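You operate a simulated robot arm through the tools that you are given. There is no shell and no other tool.

The job below is to be done with a simulated two-armed robot. You get a single attempt, and the scene is never put back.

Task
Hold the steel bucket on the top of the yellow bench steady with one hand and put the orange corner cap in it with the other.

Only the result counts: the job must be done as asked and must still hold three seconds after the hand-in. Knocking over, shifting, dropping, spilling or breaking anything else fails it. Lids that push on must go on centred and level and be pressed home; caps that screw on are set level and turned clockwise until they are tight.

Robot
Two 6-joint arms with two-finger grippers on one trunk, on a base that moves. Base frame: it is fixed to the floor where the robot stands at the start and does not move with it; the origin is under the middle of the robot, x ahead of it, y to its left, z up. Readings come in mm, degrees, newtons and seconds.
The left shoulder is at the start at [70, 148, 1409], the right one opposite. With the tool pointing down near the work surface each hand reaches from about 400 to 680 mm from the robot's upright axis, wherever it stands, measured 20 degrees to its own side. Places, roughly: orange corner cap [1000, 2500, 750]; steel bucket [4250, 1500, 1000]. Payload 2.45 kg a hand.
The TCP of each hand is the grasp point between the finger pads, 30 mm short of the fingertips. In the tool frame z runs along the fingers and y along their closing line. The gripper opens to 106 mm; its body begins 79 mm behind the TCP.
Orientation is that of the tool frame in the base frame, as a unit quaternion [w, x, y, z]. With the fingers straight down and closing along the base's y, the tool's x points along the base's -x, its y along +y and its z along -z.

Tools
- The arms move only by the tool step_arm. It takes "left_plan", "right_plan" or both (then of equal length, played together; a hand with none holds still); each is a list of rows, each an object of numbers (a shift or turn left out is 0, a gripper value left out holds the last): "x", "y", "z": the shift along the base's x, y, z in units of 500 mm (1.0 is 500 mm); "ax", "ay", "az": the turn, a rotation vector about the base's x, y, z in units of 60 degrees (1.0 is 60 degrees); "claw": the closure, from 0 (fully open) to 1 (shut). In form: [{"x": .., "y": .., "z": .., "ax": .., "ay": .., "az": .., "claw": ..}, ...]. A call has 1 to 20 rows; each row is the pose to reach, as a shift and turn from the pose commanded when the call began. A call with a number of a shift or a turn outside -1 to 1 is refused whole. A row lasts 0.2 s, in which the tool goes at most 50 mm and 8.6 degrees; a call with a longer step from one row to the next is refused whole, and so is a gripper value outside its range. A pose out of reach is approached as far as the arm can. The call stops where the force on the tool passes 40 N (or 10 N more than at its start, if that is more) or the arm is blocked; 0.2 s more then pass. The fingers move at their own pace (about 72 mm/s each) and stop on an object; they squeeze with about 37 N. The grip force told is the motor's: it shows also when the fingers shut on nothing. Time passes only in rows, and 0.2 s behind the last, so rows that repeat a pose let the fingers close. The reply holds the time, the measured pose of the TCP, the force on the tool along the base axes, the opening and the grip force, in the units named above and with some noise, with the torque about the TCP (base axes, N m) and any sound that the robot's microphone picked up.
- Cameras (640 x 400 px; columns grow to the right, rows downward): "scene" is now at [126, 6.2, 1618]; the picture's right is [0.11, -0.99, 0.00], its down [-0.75, -0.08, -0.66] and it looks along [0.65, 0.07, -0.75] (base axes); focal length 266 px, centre (320, 200). "left" rides on the left gripper at [76, 2, -106] in its tool frame; the picture's right is [-0.02, 1.00, 0.00], its down [-0.78, -0.02, -0.62] and it looks along [-0.62, -0.01, 0.78] (tool axes); focal length 247 px, centre (320, 200). "right" rides on the right gripper at [76, -2, -106] in its tool frame; the picture's right is [0.02, 1.00, 0.00], its down [-0.78, 0.02, -0.62] and it looks along [-0.62, 0.01, 0.78] (tool axes); focal length 247 px, centre (320, 200). There is no depth. A picture from a camera that has moved, and an enlarged one, comes with that camera's place and axes in the base frame and with its lens.
- grab_frame(camera): a new picture of that camera. No time passes.
- raise_lower(by): slides the trunk up (or, below 0, down) by that many mm; the arms and the scene camera ride with it, the base frame stays. It gives what a move gives, with no picture.
- drive_base(legs): drives the robot by 1 to 6 legs, each [ahead, left, turn to the left] in mm, mm and degrees, along the robot's own axes; the way and the turn of a leg run together, so that a leg with both is an arc; at most 1500 mm and 180 degrees a leg. The arms and the cameras ride along, it lands a little off, and it stops where it bumps. It gives what a move gives.
- pan_tilt(pan, tilt): turns the head with the scene camera to pan (to the left, within 86 degrees either way) and tilt (down, from -29 to 69), counted from straight ahead of the robot. It gives what a move gives.
- zoom(camera, box): a new picture of the part [left, top, right, bottom] of that camera's present view, enlarged. No time passes.
- sign_off(): hands the job in; it is judged then, once.

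Nothing tells you exact positions but the pictures and the camera data. Unless the task says otherwise, let go and move clear before handing in.

The tools are called as a command line: name --argument value ..., lists and objects as JSON in quotes. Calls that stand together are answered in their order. step_arm: Moves the arms, as the interface text tells. Its arguments: {"type":"object","properties":{"left_plan":{"type":"array","items":{"type":"object","properties":{"x":{"type":"number"},"y":{"type":"number"},"z":{"type":"number"},"ax":{"type":"number"},"ay":{"type":"number"},"az":{"type":"number"},"claw":{"type":"number"}}}},"right_plan":{"type":"array","items":{"type":"object","properties":{"x":{"type":"number"},"y":{"type":"number"},"z":{"type":"number"},"ax":{"type":"number"},"ay":{"type":"number"},"az":{"type":"number"},"claw":{"type":"number"}}}}},"required":[]} The other tools are called the same way: raise_lower (by) moves the trunk up or down; drive_base (legs) drives the base; pan_tilt (pan, tilt) turns the head that bears the scene camera; grab_frame (camera) takes a picture; zoom (camera, box) takes an enlarged picture of a part of a camera's view; sign_off () hands the job in.

At the start:

```text
clock: 0.0
left_tool_pos: [568.5, 191.5, 1061.7]
left_ee_rot: [0.001, 0.0, 1.0, 0.0]
left_force: [-0.2, -0.3, 1.2]
left_wrist_torque: [0.02, 0.03, 0.02]
left_gripper_width: 106.1
left_finger_force: 0.0
right_tool_pos: [429.9, -227.2, 998.9]
right_ee_rot: [0.0, 0.0, 1.0, 0.0]
right_force: [0.6, -0.3, -0.6]
right_wrist_torque: [-0.01, 0.0, -0.02]
right_gripper_width: 106.0
right_finger_force: 0.1
trunk travel left (down, up): [-882.0, 58.0]
robot x, y, heading: [0.2, 2.4, -0.1]
head pan, tilt (commanded): [6.4, 48.8]
```

scene: 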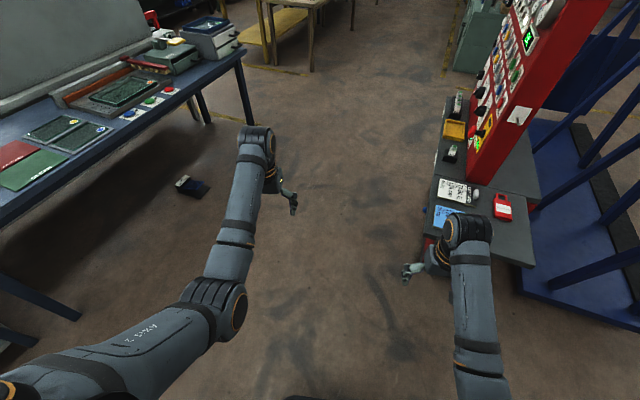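
right: 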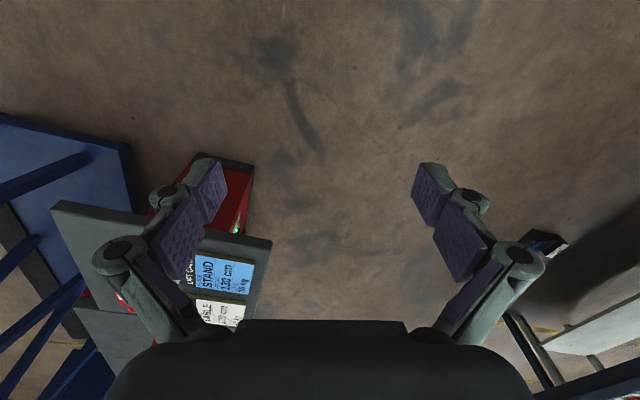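
left: 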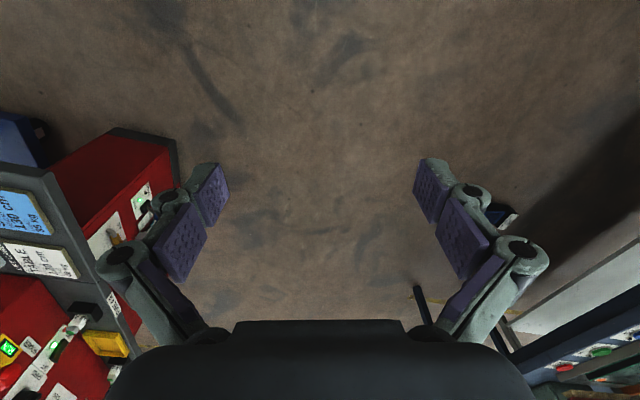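

The start view shows a blue bench to my left, a red console with labels to my right, and a yellow item ahead that may be the bench. I'll turn the head to find the corner cap (about [1000, 2500]) and the bucket (about [4250, 1500]).

pan_tilt --pan 20 --tilt 15

grab_frame --camera "scene"

pan_tilt --pan 70 --tilt 25

grab_frame --camera "scene"

```text
clock: 1.0
left_tool_pos: [567.8, 190.5, 1062.0]
left_ee_rot: [0.0, 0.0, 1.0, 0.0]
left_force: [0.4, 0.0, 0.6]
left_wrist_torque: [-0.01, -0.01, 0.01]
left_gripper_width: 106.0
left_finger_force: 0.0
right_tool_pos: [429.7, -227.9, 1000.2]
right_ee_rot: [0.0, 0.0, 1.0, 0.001]
right_force: [-0.4, -0.1, 0.4]
right_wrist_torque: [-0.03, -0.03, 0.03]
right_gripper_width: 106.1
right_finger_force: 0.1
trunk travel left (down, up): [-882.0, 58.0]
robot x, y, heading: [-1.3, -1.9, 0.2]
head pan, tilt (commanded): [20.0, 15.0]
```

```text
taken
camera scene: at [136.2, 29.4, 1670.1], right [0.34, -0.94, 0.0], down [-0.24, -0.09, -0.97], along [0.91, 0.33, -0.26], focal length 266 px, centre (320, 200)
```

scene: 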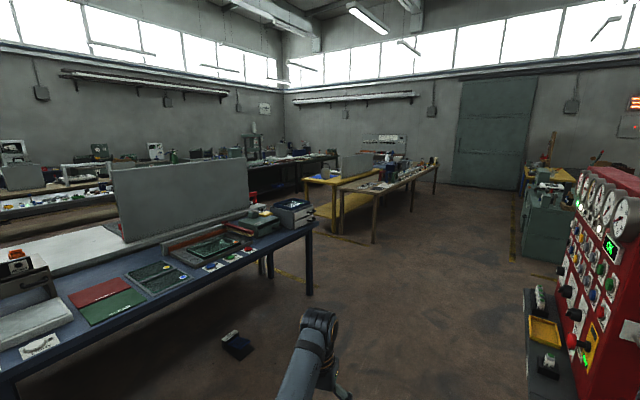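

```text
clock: 2.2
left_tool_pos: [567.5, 190.0, 1061.5]
left_ee_rot: [0.0, -0.001, 1.0, 0.0]
left_force: [-0.5, -0.1, -0.2]
left_wrist_torque: [-0.03, 0.02, -0.02]
left_gripper_width: 106.0
left_finger_force: 0.1
right_tool_pos: [430.0, -226.9, 999.8]
right_ee_rot: [0.0, 0.0, 1.0, 0.0]
right_force: [0.1, 0.1, 0.3]
right_wrist_torque: [-0.01, 0.03, -0.04]
right_gripper_width: 105.9
right_finger_force: 0.1
trunk travel left (down, up): [-882.0, 58.0]
robot x, y, heading: [1.1, -0.5, -0.4]
head pan, tilt (commanded): [70.0, 25.0]
```

```text
taken
camera scene: at [80.0, 84.1, 1653.9], right [0.94, -0.34, 0.0], down [-0.14, -0.4, -0.91], along [0.31, 0.85, -0.42], focal length 266 px, centre (320, 200)
```

scene: 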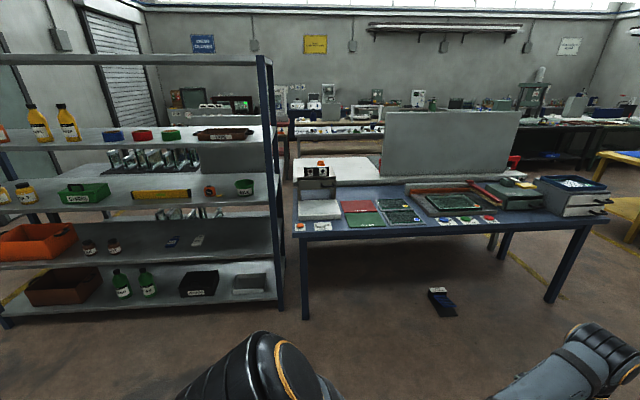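

The cap should project near pixel (324, 173), where there is a white surface behind the blue bench. I'll zoom in there, and also on the yellow bench ahead.

zoom --camera "scene" --box '[270, 100, 430, 240]'

zoom --camera "scene" --box '[400, 120, 640, 270]'

pan_tilt --pan 20 --tilt 15

zoom --camera "scene" --box '[230, 110, 450, 250]'

zoom --camera "scene" --box '[0, 130, 240, 280]'

```text
2.86 times, centred on (350, 170) of scene
camera zoom: at [80.0, 84.1, 1653.9], right [0.94, -0.34, 0.0], down [-0.14, -0.4, -0.91], along [0.31, 0.85, -0.42], focal length 759 px, centre (234, 286)
```

zoom: 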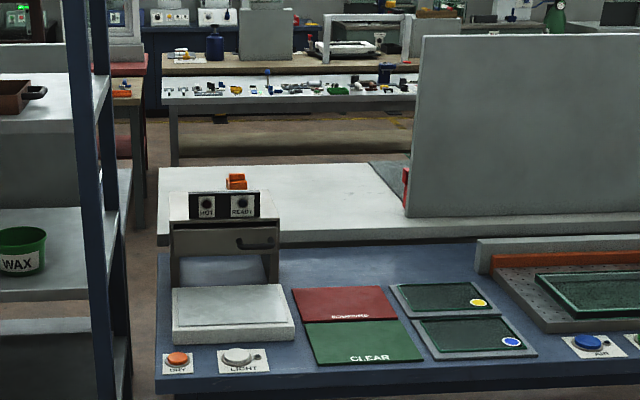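

```text
2.67 times, centred on (520, 195) of scene
camera zoom: at [80.0, 84.1, 1653.9], right [0.94, -0.34, 0.0], down [-0.14, -0.4, -0.91], along [0.31, 0.85, -0.42], focal length 708 px, centre (-213, 213)
```

zoom: 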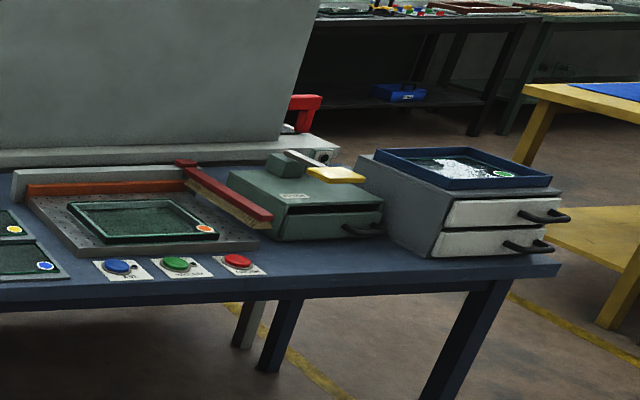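

```text
clock: 3.4
left_tool_pos: [567.1, 190.9, 1061.5]
left_ee_rot: [0.0, 0.002, 1.0, 0.001]
left_force: [0.2, 0.1, -0.4]
left_wrist_torque: [0.03, -0.03, -0.02]
left_gripper_width: 106.0
left_finger_force: 0.1
right_tool_pos: [429.8, -227.5, 999.3]
right_ee_rot: [0.0, 0.0, 1.0, 0.0]
right_force: [0.4, 0.0, 0.4]
right_wrist_torque: [-0.01, 0.02, 0.0]
right_gripper_width: 105.8
right_finger_force: 0.2
trunk travel left (down, up): [-882.0, 58.0]
robot x, y, heading: [-1.6, 0.5, -0.2]
head pan, tilt (commanded): [20.0, 15.0]
```

```text
2.86 times, centred on (340, 180) of scene
camera zoom: at [136.2, 29.6, 1670.1], right [0.34, -0.94, 0.0], down [-0.24, -0.09, -0.97], along [0.91, 0.33, -0.26], focal length 759 px, centre (263, 257)
```

zoom: 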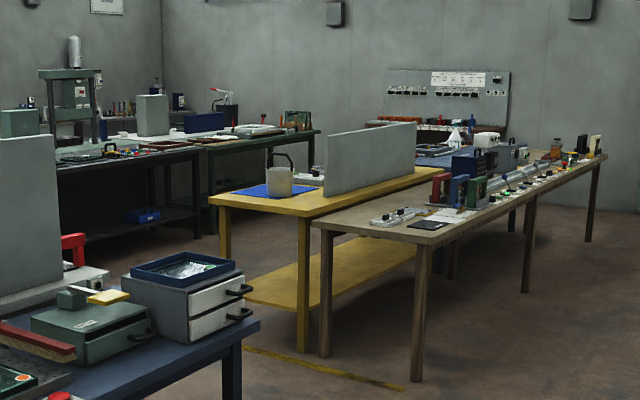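

```text
2.67 times, centred on (120, 205) of scene
camera zoom: at [136.2, 29.6, 1670.1], right [0.34, -0.94, 0.0], down [-0.24, -0.09, -0.97], along [0.91, 0.33, -0.26], focal length 708 px, centre (853, 187)
```

zoom: 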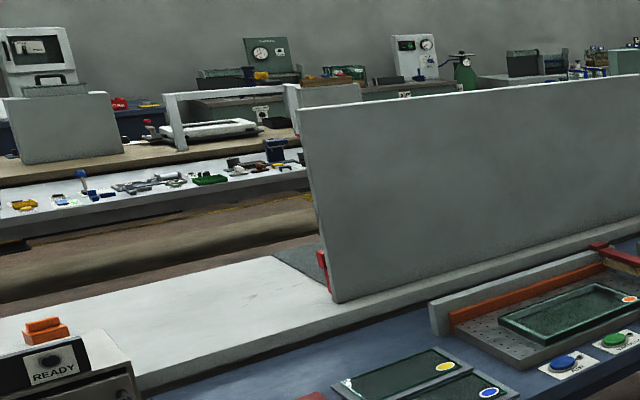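

The bucket stands on a blue mat on the yellow bench, and an orange part sits on the white bench behind the blue one. The room looks turned about -13° from my frame. Before driving I'll check the corridor ahead, then the cap from a different angle.

pan_tilt --pan 0 --tilt 30

grab_frame --camera "scene"

pan_tilt --pan -60 --tilt 45

grab_frame --camera "scene"

pan_tilt --pan 86 --tilt 45

grab_frame --camera "scene"

```text
clock: 4.2
left_tool_pos: [568.5, 190.3, 1062.7]
left_ee_rot: [0.0, 0.0, 1.0, 0.0]
left_force: [0.3, -0.6, -0.6]
left_wrist_torque: [0.02, -0.01, -0.03]
left_gripper_width: 106.3
left_finger_force: 0.0
right_tool_pos: [431.3, -227.5, 999.3]
right_ee_rot: [-0.001, 0.001, 1.0, 0.0]
right_force: [0.3, 0.1, -0.3]
right_wrist_torque: [-0.01, 0.0, 0.01]
right_gripper_width: 105.8
right_finger_force: 0.1
trunk travel left (down, up): [-882.0, 58.0]
robot x, y, heading: [0.9, -2.7, 0.3]
head pan, tilt (commanded): [0.0, 30.0]
```

```text
taken
camera scene: at [138.8, -2.3, 1646.0], right [0.0, -1.0, 0.0], down [-0.5, 0.0, -0.87], along [0.87, 0.0, -0.5], focal length 266 px, centre (320, 200)
```

scene: 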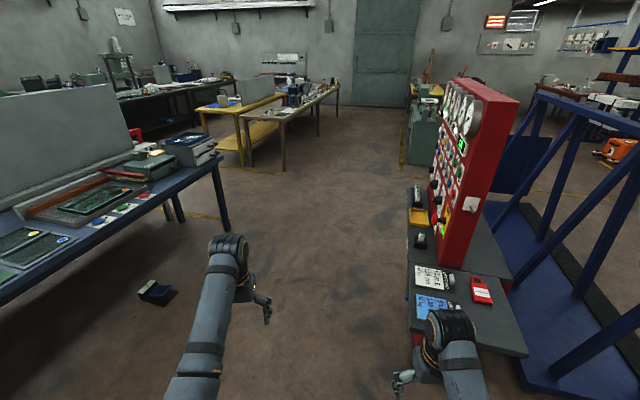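

```text
clock: 5.5
left_tool_pos: [567.0, 191.0, 1062.2]
left_ee_rot: [0.0, 0.001, 1.0, 0.0]
left_force: [0.0, 0.2, -0.6]
left_wrist_torque: [-0.01, -0.02, -0.02]
left_gripper_width: 106.1
left_finger_force: 0.1
right_tool_pos: [428.7, -227.6, 998.8]
right_ee_rot: [0.0, 0.001, 1.0, -0.001]
right_force: [-1.0, 0.2, 0.5]
right_wrist_torque: [-0.02, 0.05, 0.0]
right_gripper_width: 106.1
right_finger_force: 0.0
trunk travel left (down, up): [-882.0, 58.0]
robot x, y, heading: [1.3, -0.5, 0.1]
head pan, tilt (commanded): [-60.0, 45.0]
```

```text
taken
camera scene: at [89.2, -72.8, 1623.4], right [-0.87, -0.5, 0.0], down [-0.35, 0.61, -0.71], along [0.35, -0.61, -0.71], focal length 266 px, centre (320, 200)
```

scene: 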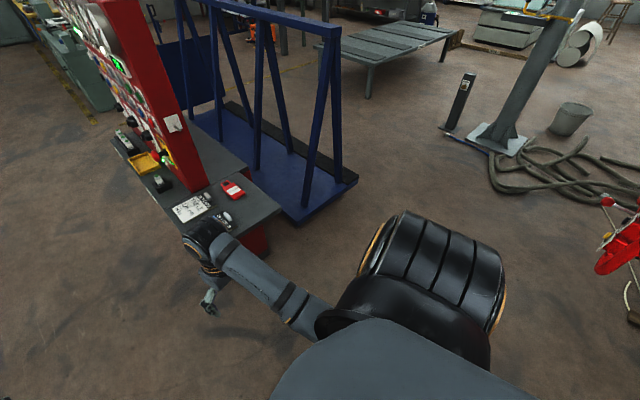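

```text
clock: 7.8
left_tool_pos: [567.4, 190.5, 1061.2]
left_ee_rot: [0.0, 0.001, 1.0, 0.0]
left_force: [0.9, 0.2, 0.0]
left_wrist_torque: [0.01, -0.02, 0.01]
left_gripper_width: 106.0
left_finger_force: 0.0
right_tool_pos: [430.4, -226.0, 999.8]
right_ee_rot: [0.001, -0.001, 1.0, 0.0]
right_force: [-0.6, 0.1, 0.5]
right_wrist_torque: [0.02, -0.01, -0.02]
right_gripper_width: 106.1
right_finger_force: 0.1
trunk travel left (down, up): [-882.0, 58.0]
robot x, y, heading: [0.8, 1.4, -0.2]
head pan, tilt (commanded): [85.9, 45.0]
```

```text
taken
camera scene: at [54.2, 78.7, 1623.4], right [1.0, -0.07, 0.0], down [-0.05, -0.71, -0.71], along [0.05, 0.71, -0.71], focal length 266 px, centre (320, 200)
```

scene: 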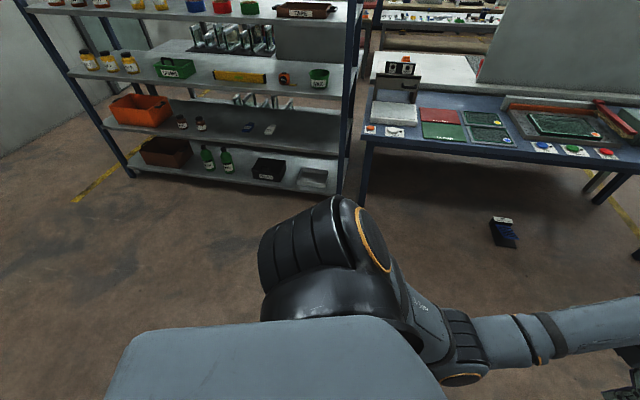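

The corridor between the blue bench and the red console is clear. I'll strafe left, turn with the room to -13°, and go ahead along the corridor.

drive_base --legs '[[0, 560, 0], [0, 0, -13], [1400, 0, 0]]'

pan_tilt --pan 0 --tilt 25

grab_frame --camera "scene"

pan_tilt --pan 80 --tilt 30

grab_frame --camera "scene"

```text
clock: 18.4
left_tool_pos: [1953.1, 290.0, 1062.0]
left_ee_rot: [0.0, 0.12, 0.993, 0.0]
left_force: [0.1, 0.3, 0.5]
left_wrist_torque: [-0.03, 0.01, 0.03]
left_gripper_width: 105.9
left_finger_force: 0.1
right_tool_pos: [1719.9, -83.2, 999.3]
right_ee_rot: [0.0, 0.12, 0.993, 0.0]
right_force: [0.1, 0.0, 0.1]
right_wrist_torque: [0.01, -0.02, 0.03]
right_gripper_width: 106.1
right_finger_force: 0.0
trunk travel left (down, up): [-882.0, 58.0]
robot x, y, heading: [1356.9, 237.4, -13.8]
head pan, tilt (commanded): [85.9, 45.0]
```

```text
clock: 20.0
left_tool_pos: [1953.6, 288.4, 1062.8]
left_ee_rot: [0.0, 0.12, 0.993, 0.0]
left_force: [-0.3, 0.4, -0.7]
left_wrist_torque: [-0.02, 0.01, 0.02]
left_gripper_width: 106.1
left_finger_force: 0.0
right_tool_pos: [1720.6, -85.0, 998.8]
right_ee_rot: [0.0, 0.12, 0.993, 0.001]
right_force: [-0.5, 0.6, 0.2]
right_wrist_torque: [0.03, -0.01, 0.05]
right_gripper_width: 105.9
right_finger_force: 0.1
trunk travel left (down, up): [-882.0, 58.0]
robot x, y, heading: [1361.6, 244.5, -13.9]
head pan, tilt (commanded): [0.0, 25.0]
```

```text
taken
camera scene: at [1493.6, 202.6, 1653.9], right [-0.24, -0.97, 0.0], down [-0.41, 0.1, -0.91], along [0.88, -0.22, -0.42], focal length 266 px, centre (320, 200)
```

scene: 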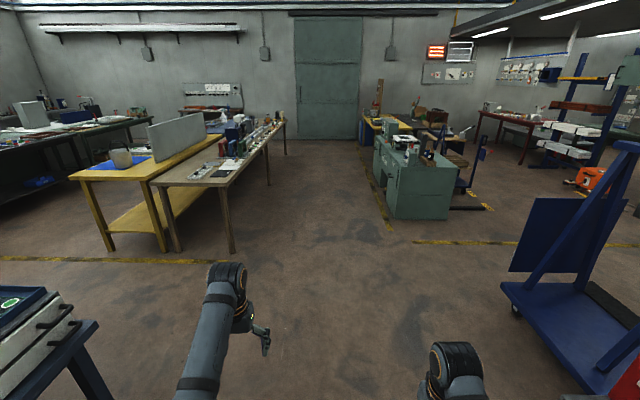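

```text
clock: 21.5
left_tool_pos: [1953.5, 288.8, 1061.2]
left_ee_rot: [0.0, 0.121, 0.993, 0.0]
left_force: [-0.3, -0.5, -0.3]
left_wrist_torque: [-0.01, 0.01, -0.06]
left_gripper_width: 105.8
left_finger_force: 0.2
right_tool_pos: [1721.3, -83.8, 1000.4]
right_ee_rot: [0.0, 0.12, 0.993, 0.0]
right_force: [0.2, 0.1, 0.2]
right_wrist_torque: [0.02, 0.0, -0.02]
right_gripper_width: 106.1
right_finger_force: 0.1
trunk travel left (down, up): [-882.0, 58.0]
robot x, y, heading: [1356.8, 241.4, -13.8]
head pan, tilt (commanded): [80.0, 30.0]
```

```text
taken
camera scene: at [1440.7, 307.2, 1646.0], right [0.91, -0.4, 0.0], down [-0.2, -0.46, -0.87], along [0.35, 0.79, -0.5], focal length 266 px, centre (320, 200)
```

scene: 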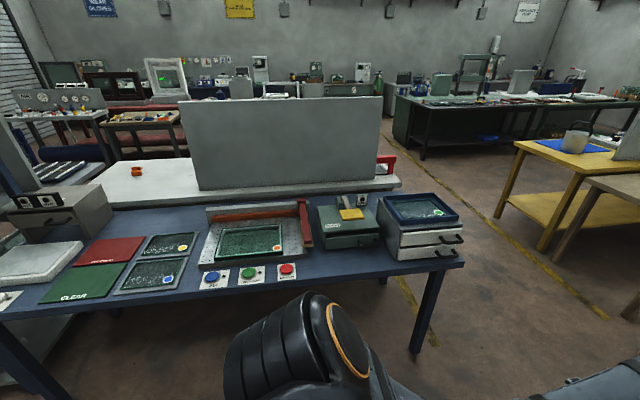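

A wide baseline puts the orange part near (950, 2440, 880) on the white bench. I'll zoom in on it and its surroundings.

zoom --camera "scene" --box '[60, 120, 220, 220]'

zoom --camera "scene" --box '[480, 80, 640, 180]'

zoom --camera "scene" --box '[360, 140, 560, 290]'

```text
4.00 times, centred on (140, 170) of scene
camera zoom: at [1440.7, 307.2, 1646.0], right [0.91, -0.4, 0.0], down [-0.2, -0.46, -0.87], along [0.35, 0.79, -0.5], focal length 1062 px, centre (1040, 320)
```

zoom: 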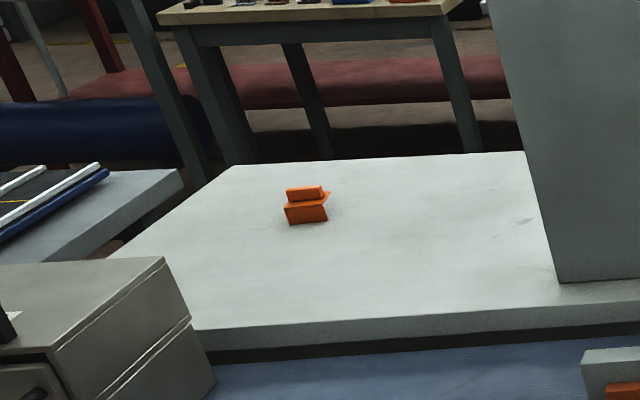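

```text
4.00 times, centred on (560, 130) of scene
camera zoom: at [1440.7, 307.2, 1646.0], right [0.91, -0.4, 0.0], down [-0.2, -0.46, -0.87], along [0.35, 0.79, -0.5], focal length 1062 px, centre (-640, 480)
```

zoom: 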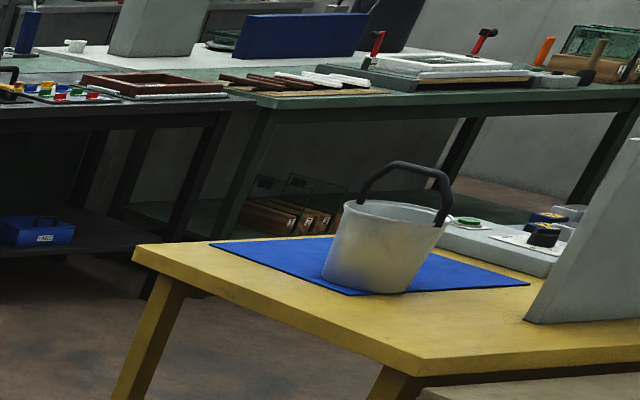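

```text
2.67 times, centred on (460, 215) of scene
camera zoom: at [1440.7, 307.2, 1646.0], right [0.91, -0.4, 0.0], down [-0.2, -0.46, -0.87], along [0.35, 0.79, -0.5], focal length 708 px, centre (-53, 160)
```

zoom: 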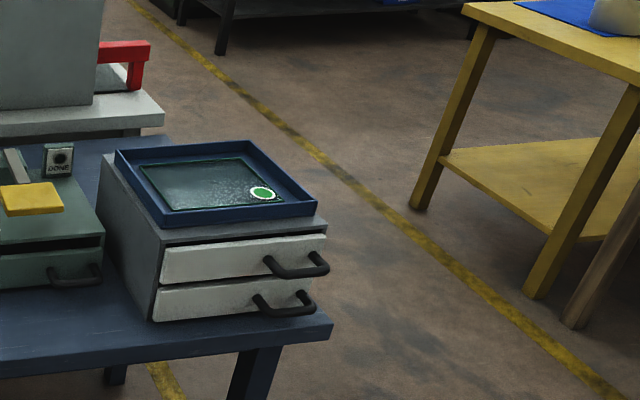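

The orange L-shaped cap stands on the white bench, about 280 mm from its far edge. The bucket is about 300 mm in from the near edge of the yellow bench. I'll drive to the aisle, turn up it and look around.

drive_base --legs '[[1500, 0, 0], [0, 0, 90], [1200, 0, 0]]'

pan_tilt --pan 0 --tilt 25

grab_frame --camera "scene"

pan_tilt --pan 50 --tilt 25

grab_frame --camera "scene"

pan_tilt --pan -65 --tilt 30

grab_frame --camera "scene"

```text
clock: 38.3
left_tool_pos: [3051.3, 1647.9, 1061.6]
left_ee_rot: [0.0, -0.613, 0.79, 0.0]
left_force: [-0.1, -0.7, 0.3]
left_wrist_torque: [0.04, -0.01, 0.01]
left_gripper_width: 106.0
left_finger_force: 0.0
right_tool_pos: [3421.4, 1409.1, 1000.0]
right_ee_rot: [0.0, -0.612, 0.791, 0.0]
right_force: [-0.4, -0.1, 1.1]
right_wrist_torque: [0.0, 0.01, 0.03]
right_gripper_width: 105.8
right_finger_force: 0.1
trunk travel left (down, up): [-882.0, 58.0]
robot x, y, heading: [3095.6, 1050.0, 75.3]
head pan, tilt (commanded): [80.0, 30.0]
```

```text
clock: 39.8
left_tool_pos: [3052.4, 1646.2, 1062.3]
left_ee_rot: [0.0, -0.612, 0.791, 0.001]
left_force: [0.2, 0.1, 0.0]
left_wrist_torque: [0.01, 0.0, 0.0]
left_gripper_width: 106.1
left_finger_force: 0.0
right_tool_pos: [3421.0, 1409.9, 1000.0]
right_ee_rot: [0.0, -0.611, 0.792, 0.0]
right_force: [0.2, -0.1, 0.2]
right_wrist_torque: [-0.01, 0.0, 0.01]
right_gripper_width: 105.9
right_finger_force: 0.0
trunk travel left (down, up): [-882.0, 58.0]
robot x, y, heading: [3092.7, 1051.3, 75.5]
head pan, tilt (commanded): [0.0, 25.0]
```

```text
taken
camera scene: at [3127.2, 1184.9, 1653.9], right [0.97, -0.25, 0.0], down [-0.11, -0.41, -0.91], along [0.23, 0.88, -0.42], focal length 266 px, centre (320, 200)
```

scene: 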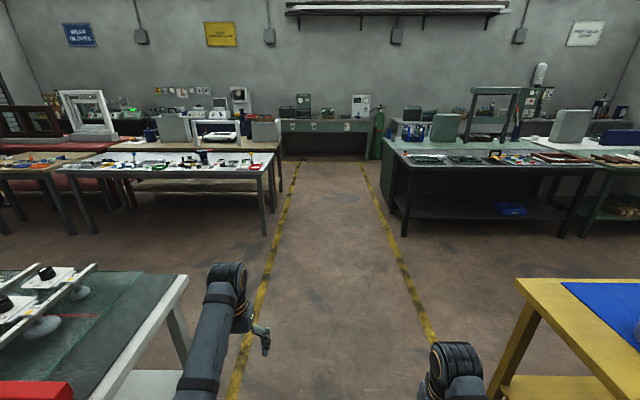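

```text
clock: 41.0
left_tool_pos: [3051.7, 1646.0, 1061.4]
left_ee_rot: [0.0, -0.612, 0.791, 0.0]
left_force: [-0.3, 0.8, -0.9]
left_wrist_torque: [-0.01, 0.01, 0.01]
left_gripper_width: 106.0
left_finger_force: 0.0
right_tool_pos: [3420.5, 1410.2, 1000.1]
right_ee_rot: [0.0, -0.612, 0.791, 0.0]
right_force: [-0.8, -0.4, -0.1]
right_wrist_torque: [0.03, 0.0, -0.01]
right_gripper_width: 106.1
right_finger_force: 0.1
trunk travel left (down, up): [-882.0, 58.0]
robot x, y, heading: [3095.0, 1050.5, 75.5]
head pan, tilt (commanded): [50.0, 25.0]
```

```text
taken
camera scene: at [3050.8, 1170.9, 1653.9], right [0.82, 0.58, 0.0], down [0.24, -0.34, -0.91], along [-0.53, 0.74, -0.42], focal length 266 px, centre (320, 200)
```

scene: 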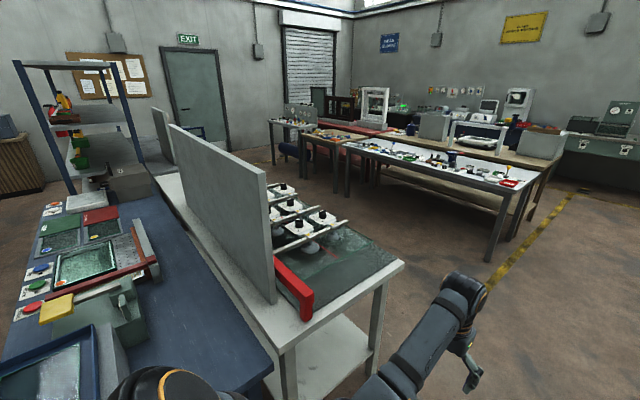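

```text
clock: 43.0
left_tool_pos: [3051.2, 1645.9, 1062.6]
left_ee_rot: [0.0, -0.612, 0.791, 0.0]
left_force: [-0.6, -0.2, -0.1]
left_wrist_torque: [0.02, -0.01, 0.03]
left_gripper_width: 105.8
left_finger_force: 0.1
right_tool_pos: [3420.4, 1407.8, 1000.2]
right_ee_rot: [-0.001, -0.612, 0.791, 0.001]
right_force: [-0.3, 0.2, 0.1]
right_wrist_torque: [0.0, -0.03, 0.0]
right_gripper_width: 105.7
right_finger_force: 0.1
trunk travel left (down, up): [-882.0, 58.0]
robot x, y, heading: [3092.5, 1051.9, 75.4]
head pan, tilt (commanded): [-65.0, 30.0]
```

```text
taken
camera scene: at [3193.1, 1112.2, 1646.0], right [0.18, -0.98, 0.0], down [-0.49, -0.09, -0.87], along [0.85, 0.16, -0.5], focal length 266 px, centre (320, 200)
```

scene: 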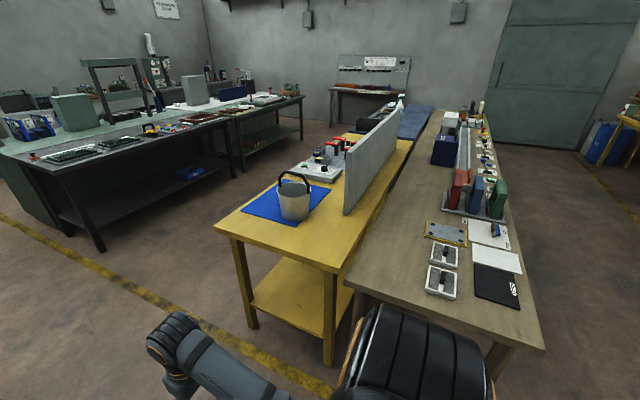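

The aisle behind the white bench is about 1.5 m wide and free, and the bucket on the yellow bench is now clearly in view. I'll drive up the aisle, turn left behind the white bench and look.

drive_base --legs '[[1300, 0, 1.5], [500, 0, 0], [0, 0, 90]]'

pan_tilt --pan 15 --tilt 30

grab_frame --camera "scene"

```text
clock: 55.8
left_tool_pos: [2912.4, 2734.0, 1061.3]
left_ee_rot: [0.0, 0.994, -0.108, 0.0]
left_force: [0.1, 0.2, 0.4]
left_wrist_torque: [0.0, -0.02, 0.01]
left_gripper_width: 106.0
left_finger_force: 0.1
right_tool_pos: [3136.1, 3111.2, 999.0]
right_ee_rot: [0.0, 0.994, -0.108, 0.0]
right_force: [0.5, -0.2, -0.4]
right_wrist_torque: [-0.02, 0.01, 0.03]
right_gripper_width: 106.0
right_finger_force: 0.1
trunk travel left (down, up): [-882.0, 58.0]
robot x, y, heading: [3505.0, 2794.4, 167.6]
head pan, tilt (commanded): [-65.0, 30.0]
```

```text
clock: 57.4
left_tool_pos: [2912.2, 2733.1, 1061.8]
left_ee_rot: [0.0, 0.994, -0.108, 0.0]
left_force: [-0.5, 0.0, -0.3]
left_wrist_torque: [-0.02, -0.01, 0.0]
left_gripper_width: 105.8
left_finger_force: 0.0
right_tool_pos: [3136.8, 3111.0, 999.7]
right_ee_rot: [0.0, 0.994, -0.108, 0.0]
right_force: [0.7, 0.3, 0.0]
right_wrist_torque: [0.0, -0.02, 0.02]
right_gripper_width: 106.0
right_finger_force: 0.0
trunk travel left (down, up): [-882.0, 58.0]
robot x, y, heading: [3504.3, 2797.0, 167.6]
head pan, tilt (commanded): [15.0, 30.0]
```

```text
taken
camera scene: at [3366.3, 2801.9, 1646.0], right [-0.05, 1.0, 0.0], down [0.5, 0.02, -0.87], along [-0.86, -0.04, -0.5], focal length 266 px, centre (320, 200)
```

scene: 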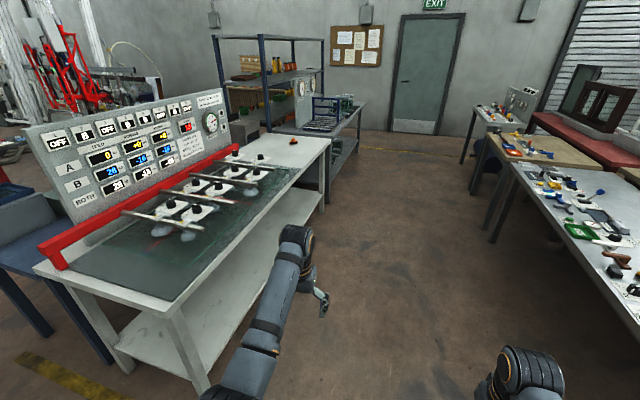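

The cap is visible at the far end of the white bench, and the aisle is clear. I'll drive ahead, then look at the cap again from closer.

drive_base --legs '[[1450, 0, -0.5], [600, 0, 0]]'

pan_tilt --pan 65 --tilt 40

grab_frame --camera "scene"

pan_tilt --pan 10 --tilt 40

grab_frame --camera "scene"

```text
clock: 67.6
left_tool_pos: [901.6, 3185.1, 1061.6]
left_ee_rot: [0.0, 0.994, -0.109, 0.0]
left_force: [0.1, -0.1, 0.0]
left_wrist_torque: [0.04, -0.01, 0.01]
left_gripper_width: 106.0
left_finger_force: 0.0
right_tool_pos: [1126.9, 3561.1, 999.7]
right_ee_rot: [0.0, 0.994, -0.109, 0.0]
right_force: [-0.1, -0.6, 0.3]
right_wrist_torque: [0.04, 0.02, 0.0]
right_gripper_width: 106.0
right_finger_force: 0.1
trunk travel left (down, up): [-882.0, 58.0]
robot x, y, heading: [1496.6, 3245.9, 167.5]
head pan, tilt (commanded): [15.0, 30.0]
```

```text
clock: 68.8
left_tool_pos: [902.4, 3183.0, 1061.9]
left_ee_rot: [-0.001, 0.994, -0.108, 0.0]
left_force: [-0.3, -0.8, 0.4]
left_wrist_torque: [0.02, -0.03, 0.01]
left_gripper_width: 106.1
left_finger_force: 0.1
right_tool_pos: [1126.3, 3561.2, 999.9]
right_ee_rot: [0.0, 0.994, -0.108, 0.0]
right_force: [0.0, 0.0, 0.1]
right_wrist_torque: [-0.04, -0.01, 0.0]
right_gripper_width: 105.9
right_finger_force: 0.0
trunk travel left (down, up): [-882.0, 58.0]
robot x, y, heading: [1494.6, 3243.2, 167.3]
head pan, tilt (commanded): [65.0, 40.0]
```

```text
taken
camera scene: at [1394.2, 3187.8, 1630.6], right [-0.79, 0.61, 0.0], down [0.39, 0.51, -0.77], along [-0.47, -0.61, -0.64], focal length 266 px, centre (320, 200)
```

scene: 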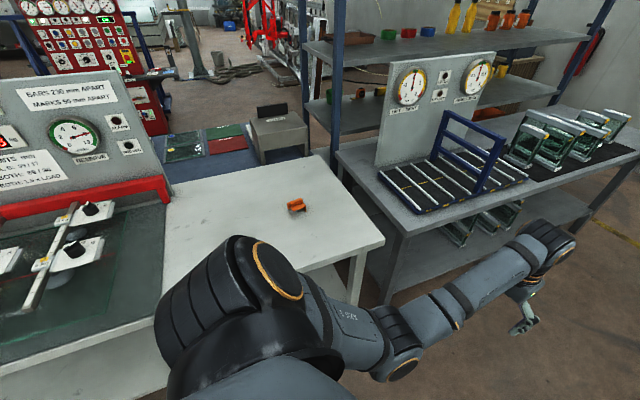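

```text
clock: 70.0
left_tool_pos: [901.6, 3184.6, 1061.6]
left_ee_rot: [0.001, 0.994, -0.109, 0.0]
left_force: [0.4, 0.3, -0.3]
left_wrist_torque: [0.01, 0.0, -0.02]
left_gripper_width: 106.1
left_finger_force: 0.1
right_tool_pos: [1126.4, 3561.0, 999.8]
right_ee_rot: [0.0, 0.994, -0.109, 0.0]
right_force: [-0.5, -0.9, 0.7]
right_wrist_torque: [0.0, -0.02, -0.02]
right_gripper_width: 106.0
right_finger_force: 0.0
trunk travel left (down, up): [-882.0, 58.0]
robot x, y, heading: [1495.3, 3246.4, 167.5]
head pan, tilt (commanded): [10.0, 40.0]
```

```text
taken
camera scene: at [1360.8, 3258.8, 1630.6], right [0.04, 1.0, 0.0], down [0.64, -0.03, -0.77], along [-0.77, 0.03, -0.64], focal length 266 px, centre (320, 200)
```

scene: 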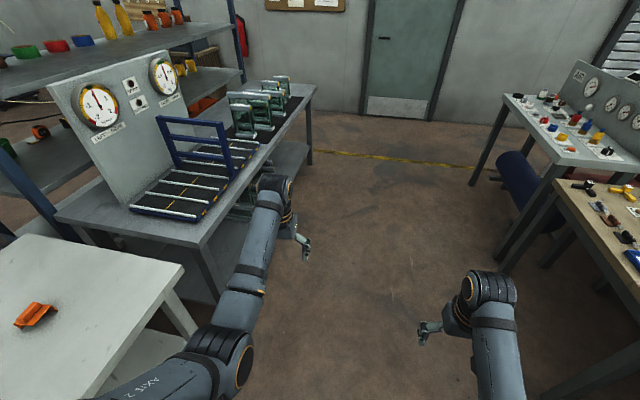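

Two views agree that the cap is at about (944, 2445, 875). I'll advance a little, turn to face the bench, and lower my view onto it.

drive_base --legs '[[140, 0, 0], [0, 0, 89.5]]'

pan_tilt --pan -10 --tilt 50

grab_frame --camera "scene"

grab_frame --camera "right"

```text
clock: 75.2
left_tool_pos: [1417.2, 2681.8, 1062.2]
left_ee_rot: [0.0, 0.782, 0.623, 0.0]
left_force: [0.9, 0.9, 0.3]
left_wrist_torque: [0.01, -0.03, -0.01]
left_gripper_width: 106.0
left_finger_force: 0.1
right_tool_pos: [1041.7, 2909.6, 1000.4]
right_ee_rot: [0.0, 0.783, 0.623, 0.0]
right_force: [-0.3, -0.7, 0.3]
right_wrist_torque: [-0.01, -0.01, 0.03]
right_gripper_width: 106.0
right_finger_force: 0.2
trunk travel left (down, up): [-882.0, 58.0]
robot x, y, heading: [1359.6, 3276.0, -103.0]
head pan, tilt (commanded): [10.0, 40.0]
```

```text
clock: 76.0
left_tool_pos: [1419.3, 2681.3, 1061.9]
left_ee_rot: [0.0, 0.782, 0.623, 0.0]
left_force: [-0.4, -0.6, 0.2]
left_wrist_torque: [0.02, -0.02, 0.03]
left_gripper_width: 106.2
left_finger_force: 0.2
right_tool_pos: [1040.9, 2908.2, 999.7]
right_ee_rot: [0.0, 0.782, 0.623, 0.001]
right_force: [-0.2, 0.1, -0.1]
right_wrist_torque: [0.03, 0.01, -0.02]
right_gripper_width: 105.8
right_finger_force: 0.0
trunk travel left (down, up): [-882.0, 58.0]
robot x, y, heading: [1359.0, 3278.6, -103.0]
head pan, tilt (commanded): [-10.0, 50.0]
```

```text
taken
camera scene: at [1316.8, 3154.9, 1616.5], right [-0.92, 0.39, 0.0], down [0.3, 0.71, -0.64], along [-0.25, -0.59, -0.77], focal length 266 px, centre (320, 200)
```

scene: 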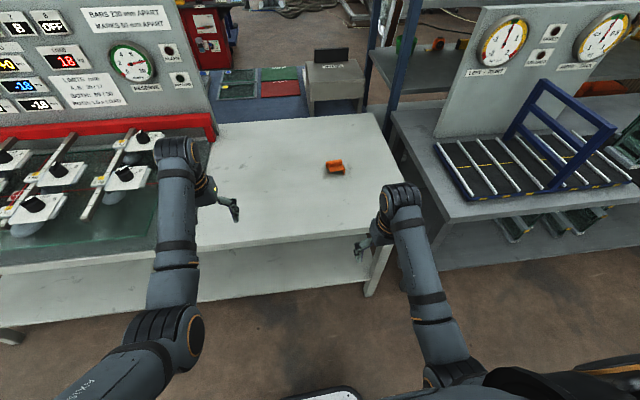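

```text
taken
camera right: at [1058.3, 2982.8, 1106.7], right [0.98, -0.2, 0.0], down [-0.16, -0.77, 0.62], along [-0.13, -0.61, -0.78], focal length 247 px, centre (320, 200)
```

right: 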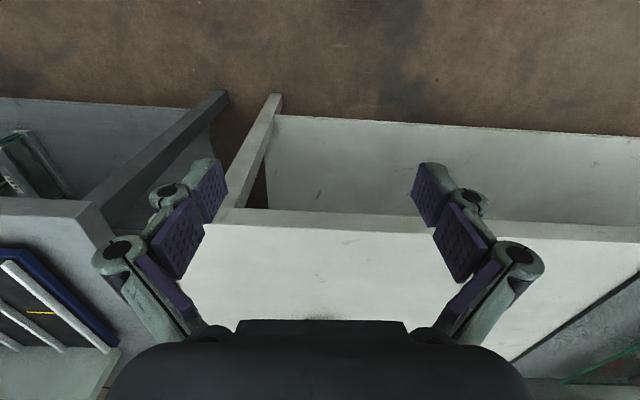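

The cap again measures about (950, 2447) from here. Before approaching I'll look straight down to see how far my base reaches.

pan_tilt --pan 0 --tilt 69

grab_frame --camera "scene"

pan_tilt --pan -10 --tilt 50

zoom --camera "scene" --box '[280, 130, 400, 205]'

```text
clock: 76.8
left_tool_pos: [1418.8, 2681.3, 1060.1]
left_ee_rot: [0.001, 0.782, 0.623, -0.001]
left_force: [-0.2, 0.0, 0.8]
left_wrist_torque: [0.0, 0.0, 0.01]
left_gripper_width: 106.1
left_finger_force: 0.2
right_tool_pos: [1043.3, 2907.5, 999.4]
right_ee_rot: [0.001, 0.782, 0.623, 0.0]
right_force: [-0.1, 1.1, -0.1]
right_wrist_torque: [-0.04, -0.04, 0.0]
right_gripper_width: 105.8
right_finger_force: 0.0
trunk travel left (down, up): [-882.0, 58.0]
robot x, y, heading: [1361.8, 3275.8, -102.8]
head pan, tilt (commanded): [0.0, 68.8]
```

```text
taken
camera scene: at [1334.0, 3171.3, 1594.5], right [-0.97, 0.22, 0.0], down [0.21, 0.91, -0.36], along [-0.08, -0.35, -0.93], focal length 266 px, centre (320, 200)
```

scene: 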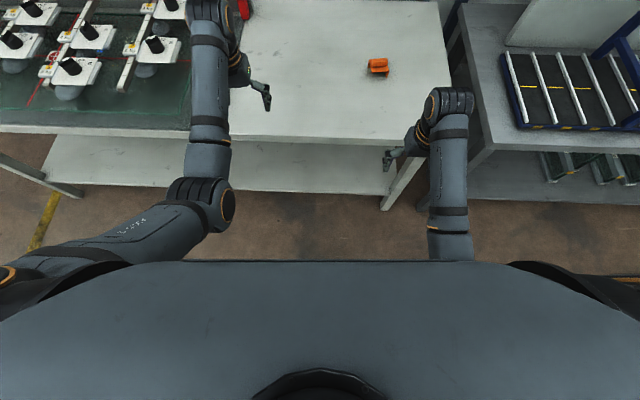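

```text
clock: 77.6
left_tool_pos: [1419.1, 2682.1, 1060.5]
left_ee_rot: [0.0, 0.782, 0.623, 0.0]
left_force: [-0.7, 0.2, -0.7]
left_wrist_torque: [0.0, 0.03, 0.0]
left_gripper_width: 105.8
left_finger_force: 0.0
right_tool_pos: [1043.4, 2907.2, 999.9]
right_ee_rot: [-0.001, 0.782, 0.623, 0.0]
right_force: [0.5, 0.4, -0.3]
right_wrist_torque: [0.01, 0.04, 0.01]
right_gripper_width: 106.2
right_finger_force: 0.1
trunk travel left (down, up): [-882.0, 58.0]
robot x, y, heading: [1359.3, 3279.3, -102.9]
head pan, tilt (commanded): [-10.0, 50.0]
```

```text
5.33 times, centred on (340, 168) of scene
camera zoom: at [1316.6, 3155.0, 1616.4], right [-0.92, 0.39, 0.0], down [0.3, 0.71, -0.64], along [-0.25, -0.59, -0.77], focal length 1416 px, centre (213, 373)
```

zoom: 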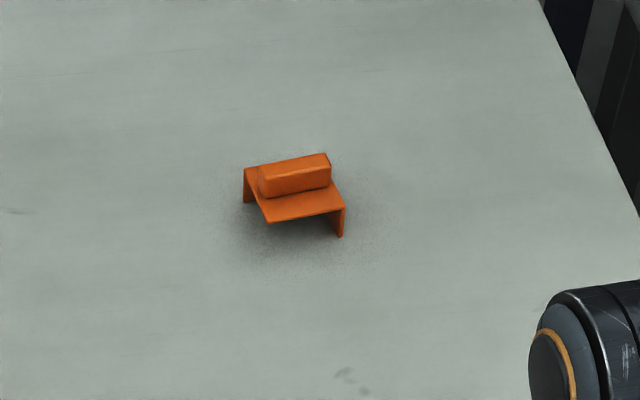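

The cap is a plate with downturned flanges and a grip ridge on top. The ridge runs parallel to my shoulders at about (950, 2449), so the right hand must close front-to-back. I'll turn the right wrist 90° and pull the left hand back before driving closer.

step_arm --right_plan '[{"az": 0.14}, {"az": 0.28}, {"az": 0.42}, {"az": 0.56}, {"az": 0.7}, {"az": 0.84}, {"az": 0.98}]' --left_plan '[{"x": 0.017, "y": 0.073}, {"x": 0.034, "y": 0.146}, {"x": 0.051, "y": 0.219}, {"x": 0.068, "y": 0.292}, {"x": 0.068, "y": 0.292}, {"x": 0.068, "y": 0.292}, {"x": 0.068, "y": 0.292}]'

step_arm --right_plan '[{"az": 0.13}, {"az": 0.26}, {"az": 0.39}, {"az": 0.52}, {"az": 0.52}]'

```text
clock: 79.2
left_tool_pos: [1448.9, 2827.3, 1018.7]
left_ee_rot: [0.025, 0.781, 0.623, 0.013]
left_force: [0.2, -0.1, 1.2]
left_wrist_torque: [0.01, -0.01, -0.01]
left_gripper_width: 105.9
left_finger_force: 0.1
left hand out of reach, approached as far as the arm can: row 1, 2, 3, 4, 5, 6, 7
right_tool_pos: [1041.9, 2909.5, 999.5]
right_ee_rot: [0.0, 0.374, 0.927, -0.001]
right_force: [-0.4, -0.9, -0.1]
right_wrist_torque: [-0.02, 0.0, 0.04]
right_gripper_width: 106.0
right_finger_force: 0.0
trunk travel left (down, up): [-882.0, 58.0]
robot x, y, heading: [1361.9, 3276.2, -102.9]
head pan, tilt (commanded): [-10.0, 50.0]
```

```text
clock: 80.4
left_tool_pos: [1449.6, 2829.0, 1016.9]
left_ee_rot: [0.024, 0.781, 0.624, 0.014]
left_force: [0.0, 0.0, -0.9]
left_wrist_torque: [-0.01, -0.02, -0.01]
left_gripper_width: 106.2
left_finger_force: 0.0
right_tool_pos: [1042.0, 2910.2, 1000.2]
right_ee_rot: [0.0, 0.111, 0.994, 0.0]
right_force: [0.1, -0.4, -0.4]
right_wrist_torque: [0.02, 0.02, 0.02]
right_gripper_width: 105.9
right_finger_force: 0.1
trunk travel left (down, up): [-882.0, 58.0]
robot x, y, heading: [1356.5, 3275.5, -102.8]
head pan, tilt (commanded): [-10.0, 50.0]
```

The right hand now closes along the depth direction. I'll approach the bench in two steps to bring the cap within reach.

drive_base --legs '[[200, 0, 0], [90, 0, 0]]'

pan_tilt --pan -15 --tilt 58

grab_frame --camera "scene"

grab_frame --camera "right"

```text
clock: 82.8
left_tool_pos: [1384.2, 2547.1, 1016.9]
left_ee_rot: [0.022, 0.781, 0.624, 0.015]
left_force: [0.3, 0.0, 0.0]
left_wrist_torque: [0.03, 0.0, -0.01]
left_gripper_width: 106.2
left_finger_force: 0.0
right_tool_pos: [977.4, 2627.5, 1000.4]
right_ee_rot: [-0.001, 0.114, 0.994, -0.001]
right_force: [0.3, -0.2, 0.0]
right_wrist_torque: [-0.02, -0.01, -0.01]
right_gripper_width: 105.9
right_finger_force: 0.0
trunk travel left (down, up): [-882.0, 58.0]
robot x, y, heading: [1293.5, 2993.8, -102.9]
head pan, tilt (commanded): [-10.0, 50.0]
```

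```text
clock: 83.4
left_tool_pos: [1385.3, 2545.0, 1014.4]
left_ee_rot: [0.022, 0.782, 0.623, 0.019]
left_force: [-0.4, -0.4, 0.3]
left_wrist_torque: [0.01, -0.02, 0.01]
left_gripper_width: 105.9
left_finger_force: 0.1
right_tool_pos: [976.3, 2623.8, 999.1]
right_ee_rot: [0.0, 0.113, 0.994, 0.001]
right_force: [-0.4, 0.0, -0.1]
right_wrist_torque: [0.01, 0.0, 0.0]
right_gripper_width: 105.7
right_finger_force: 0.1
trunk travel left (down, up): [-882.0, 58.0]
robot x, y, heading: [1293.2, 2994.1, -103.0]
head pan, tilt (commanded): [-15.0, 58.0]
```

```text
taken
camera scene: at [1248.4, 2879.1, 1606.1], right [-0.88, 0.47, 0.0], down [0.4, 0.75, -0.53], along [-0.25, -0.47, -0.85], focal length 266 px, centre (320, 200)
```

scene: 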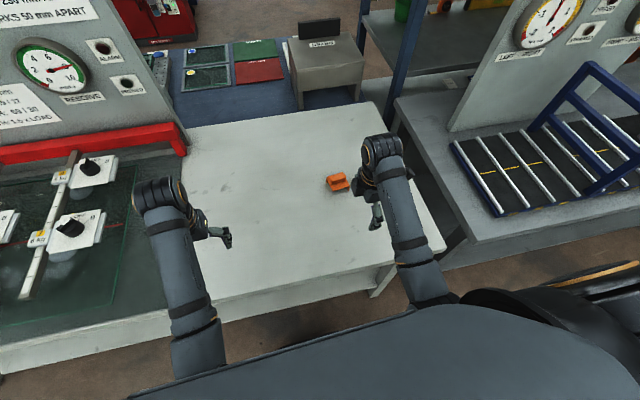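

```text
taken
camera right: at [902.1, 2638.6, 1106.1], right [0.2, 0.98, 0.0], down [0.77, -0.16, 0.62], along [0.61, -0.12, -0.78], focal length 247 px, centre (320, 200)
```

right: 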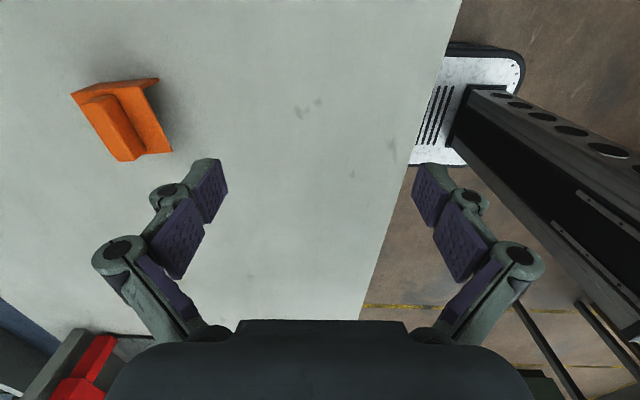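

The cap now shows in the right hand camera, with the ridge running diagonally across its plate. I'll zoom in to measure its direction and height accurately.

zoom --camera "right" --box '[40, 50, 200, 180]'

zoom --camera "scene" --box '[290, 140, 410, 220]'

```text
3.08 times, centred on (120, 115) of right
camera zoom: at [902.1, 2638.6, 1106.1], right [0.2, 0.98, 0.0], down [0.77, -0.16, 0.62], along [0.61, -0.12, -0.78], focal length 760 px, centre (935, 462)
```

zoom: 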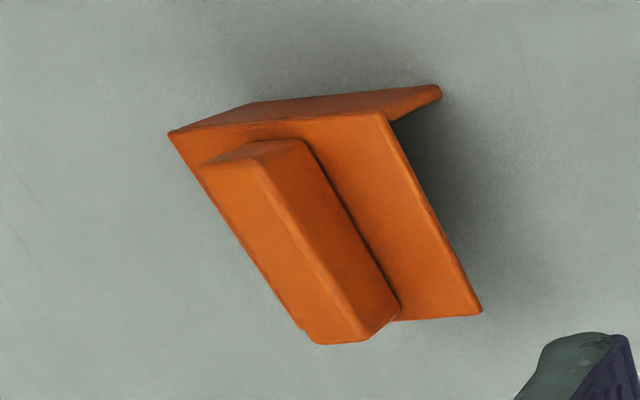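

```text
5.00 times, centred on (350, 180) of scene
camera zoom: at [1248.4, 2879.1, 1606.1], right [-0.88, 0.47, 0.0], down [0.4, 0.75, -0.53], along [-0.25, -0.47, -0.85], focal length 1328 px, centre (170, 300)
```

zoom: 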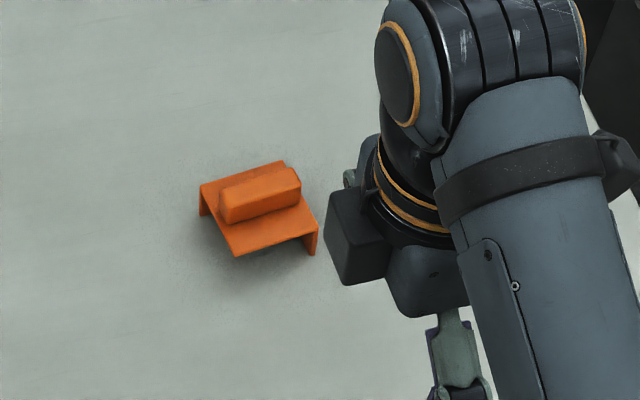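

The ridge is about 15 mm wide, centred near (951, 2449), with its top at roughly z 900–909 and turned about 3° from my lateral axis. I'll move the open right hand over it at a safe height and check.

step_arm --right_plan '[{"x": -0.0128, "y": -0.088, "az": 0.014}, {"x": -0.0255, "y": -0.176, "az": 0.028}, {"x": -0.0383, "y": -0.264, "az": 0.042}, {"x": -0.051, "y": -0.352, "az": 0.055}, {"x": -0.051, "y": -0.352, "az": 0.055}]'

grab_frame --camera "right"

zoom --camera "scene" --box '[290, 100, 450, 220]'

```text
clock: 84.6
left_tool_pos: [1385.8, 2545.9, 1015.7]
left_ee_rot: [0.022, 0.781, 0.623, 0.017]
left_force: [0.2, 0.9, -0.6]
left_wrist_torque: [0.0, 0.01, 0.0]
left_gripper_width: 106.3
left_finger_force: 0.0
right_tool_pos: [951.5, 2449.8, 998.1]
right_ee_rot: [0.0, 0.085, 0.996, 0.001]
right_force: [-0.3, 0.0, 0.6]
right_wrist_torque: [-0.03, 0.0, 0.03]
right_gripper_width: 105.7
right_finger_force: 0.2
trunk travel left (down, up): [-882.0, 58.0]
robot x, y, heading: [1293.5, 2993.4, -102.8]
head pan, tilt (commanded): [-15.0, 58.0]
```

```text
taken
camera right: at [875.8, 2460.0, 1105.0], right [0.15, 0.99, 0.0], down [0.78, -0.11, 0.62], along [0.61, -0.09, -0.78], focal length 247 px, centre (320, 200)
```

right: 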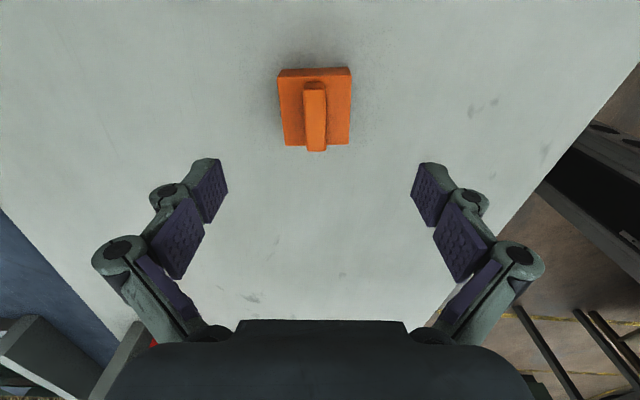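

```text
3.33 times, centred on (370, 160) of scene
camera zoom: at [1248.8, 2881.3, 1606.3], right [-0.88, 0.47, 0.0], down [0.4, 0.75, -0.53], along [-0.25, -0.47, -0.85], focal length 885 px, centre (153, 333)
```

zoom: 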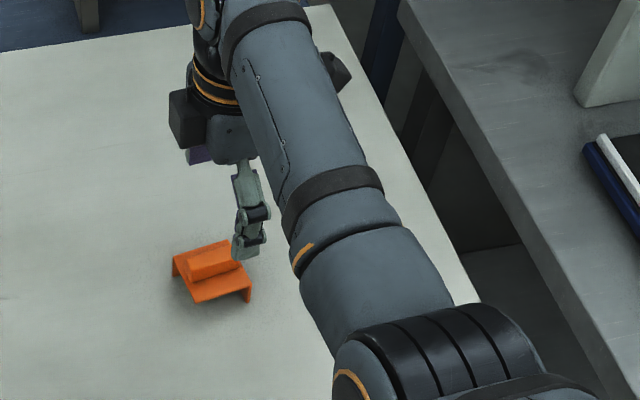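

The ridge is now nearly centred between the fingers and aligned with them. I'll zoom in for the fine offset before descending.

zoom --camera "right" --box '[260, 50, 380, 170]'

```text
3.33 times, centred on (320, 110) of right
camera zoom: at [875.8, 2460.0, 1105.0], right [0.15, 0.99, 0.0], down [0.78, -0.11, 0.62], along [0.61, -0.09, -0.78], focal length 823 px, centre (320, 500)
```

zoom: 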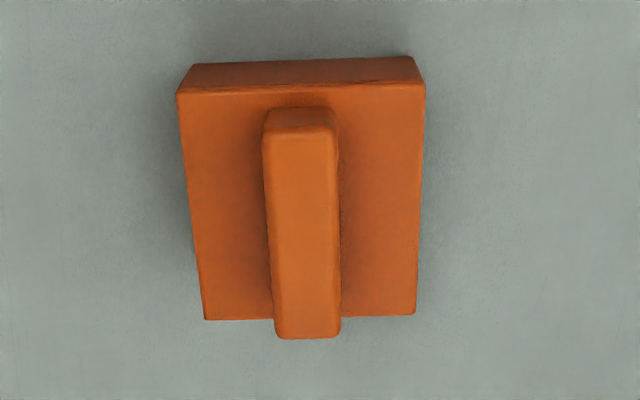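

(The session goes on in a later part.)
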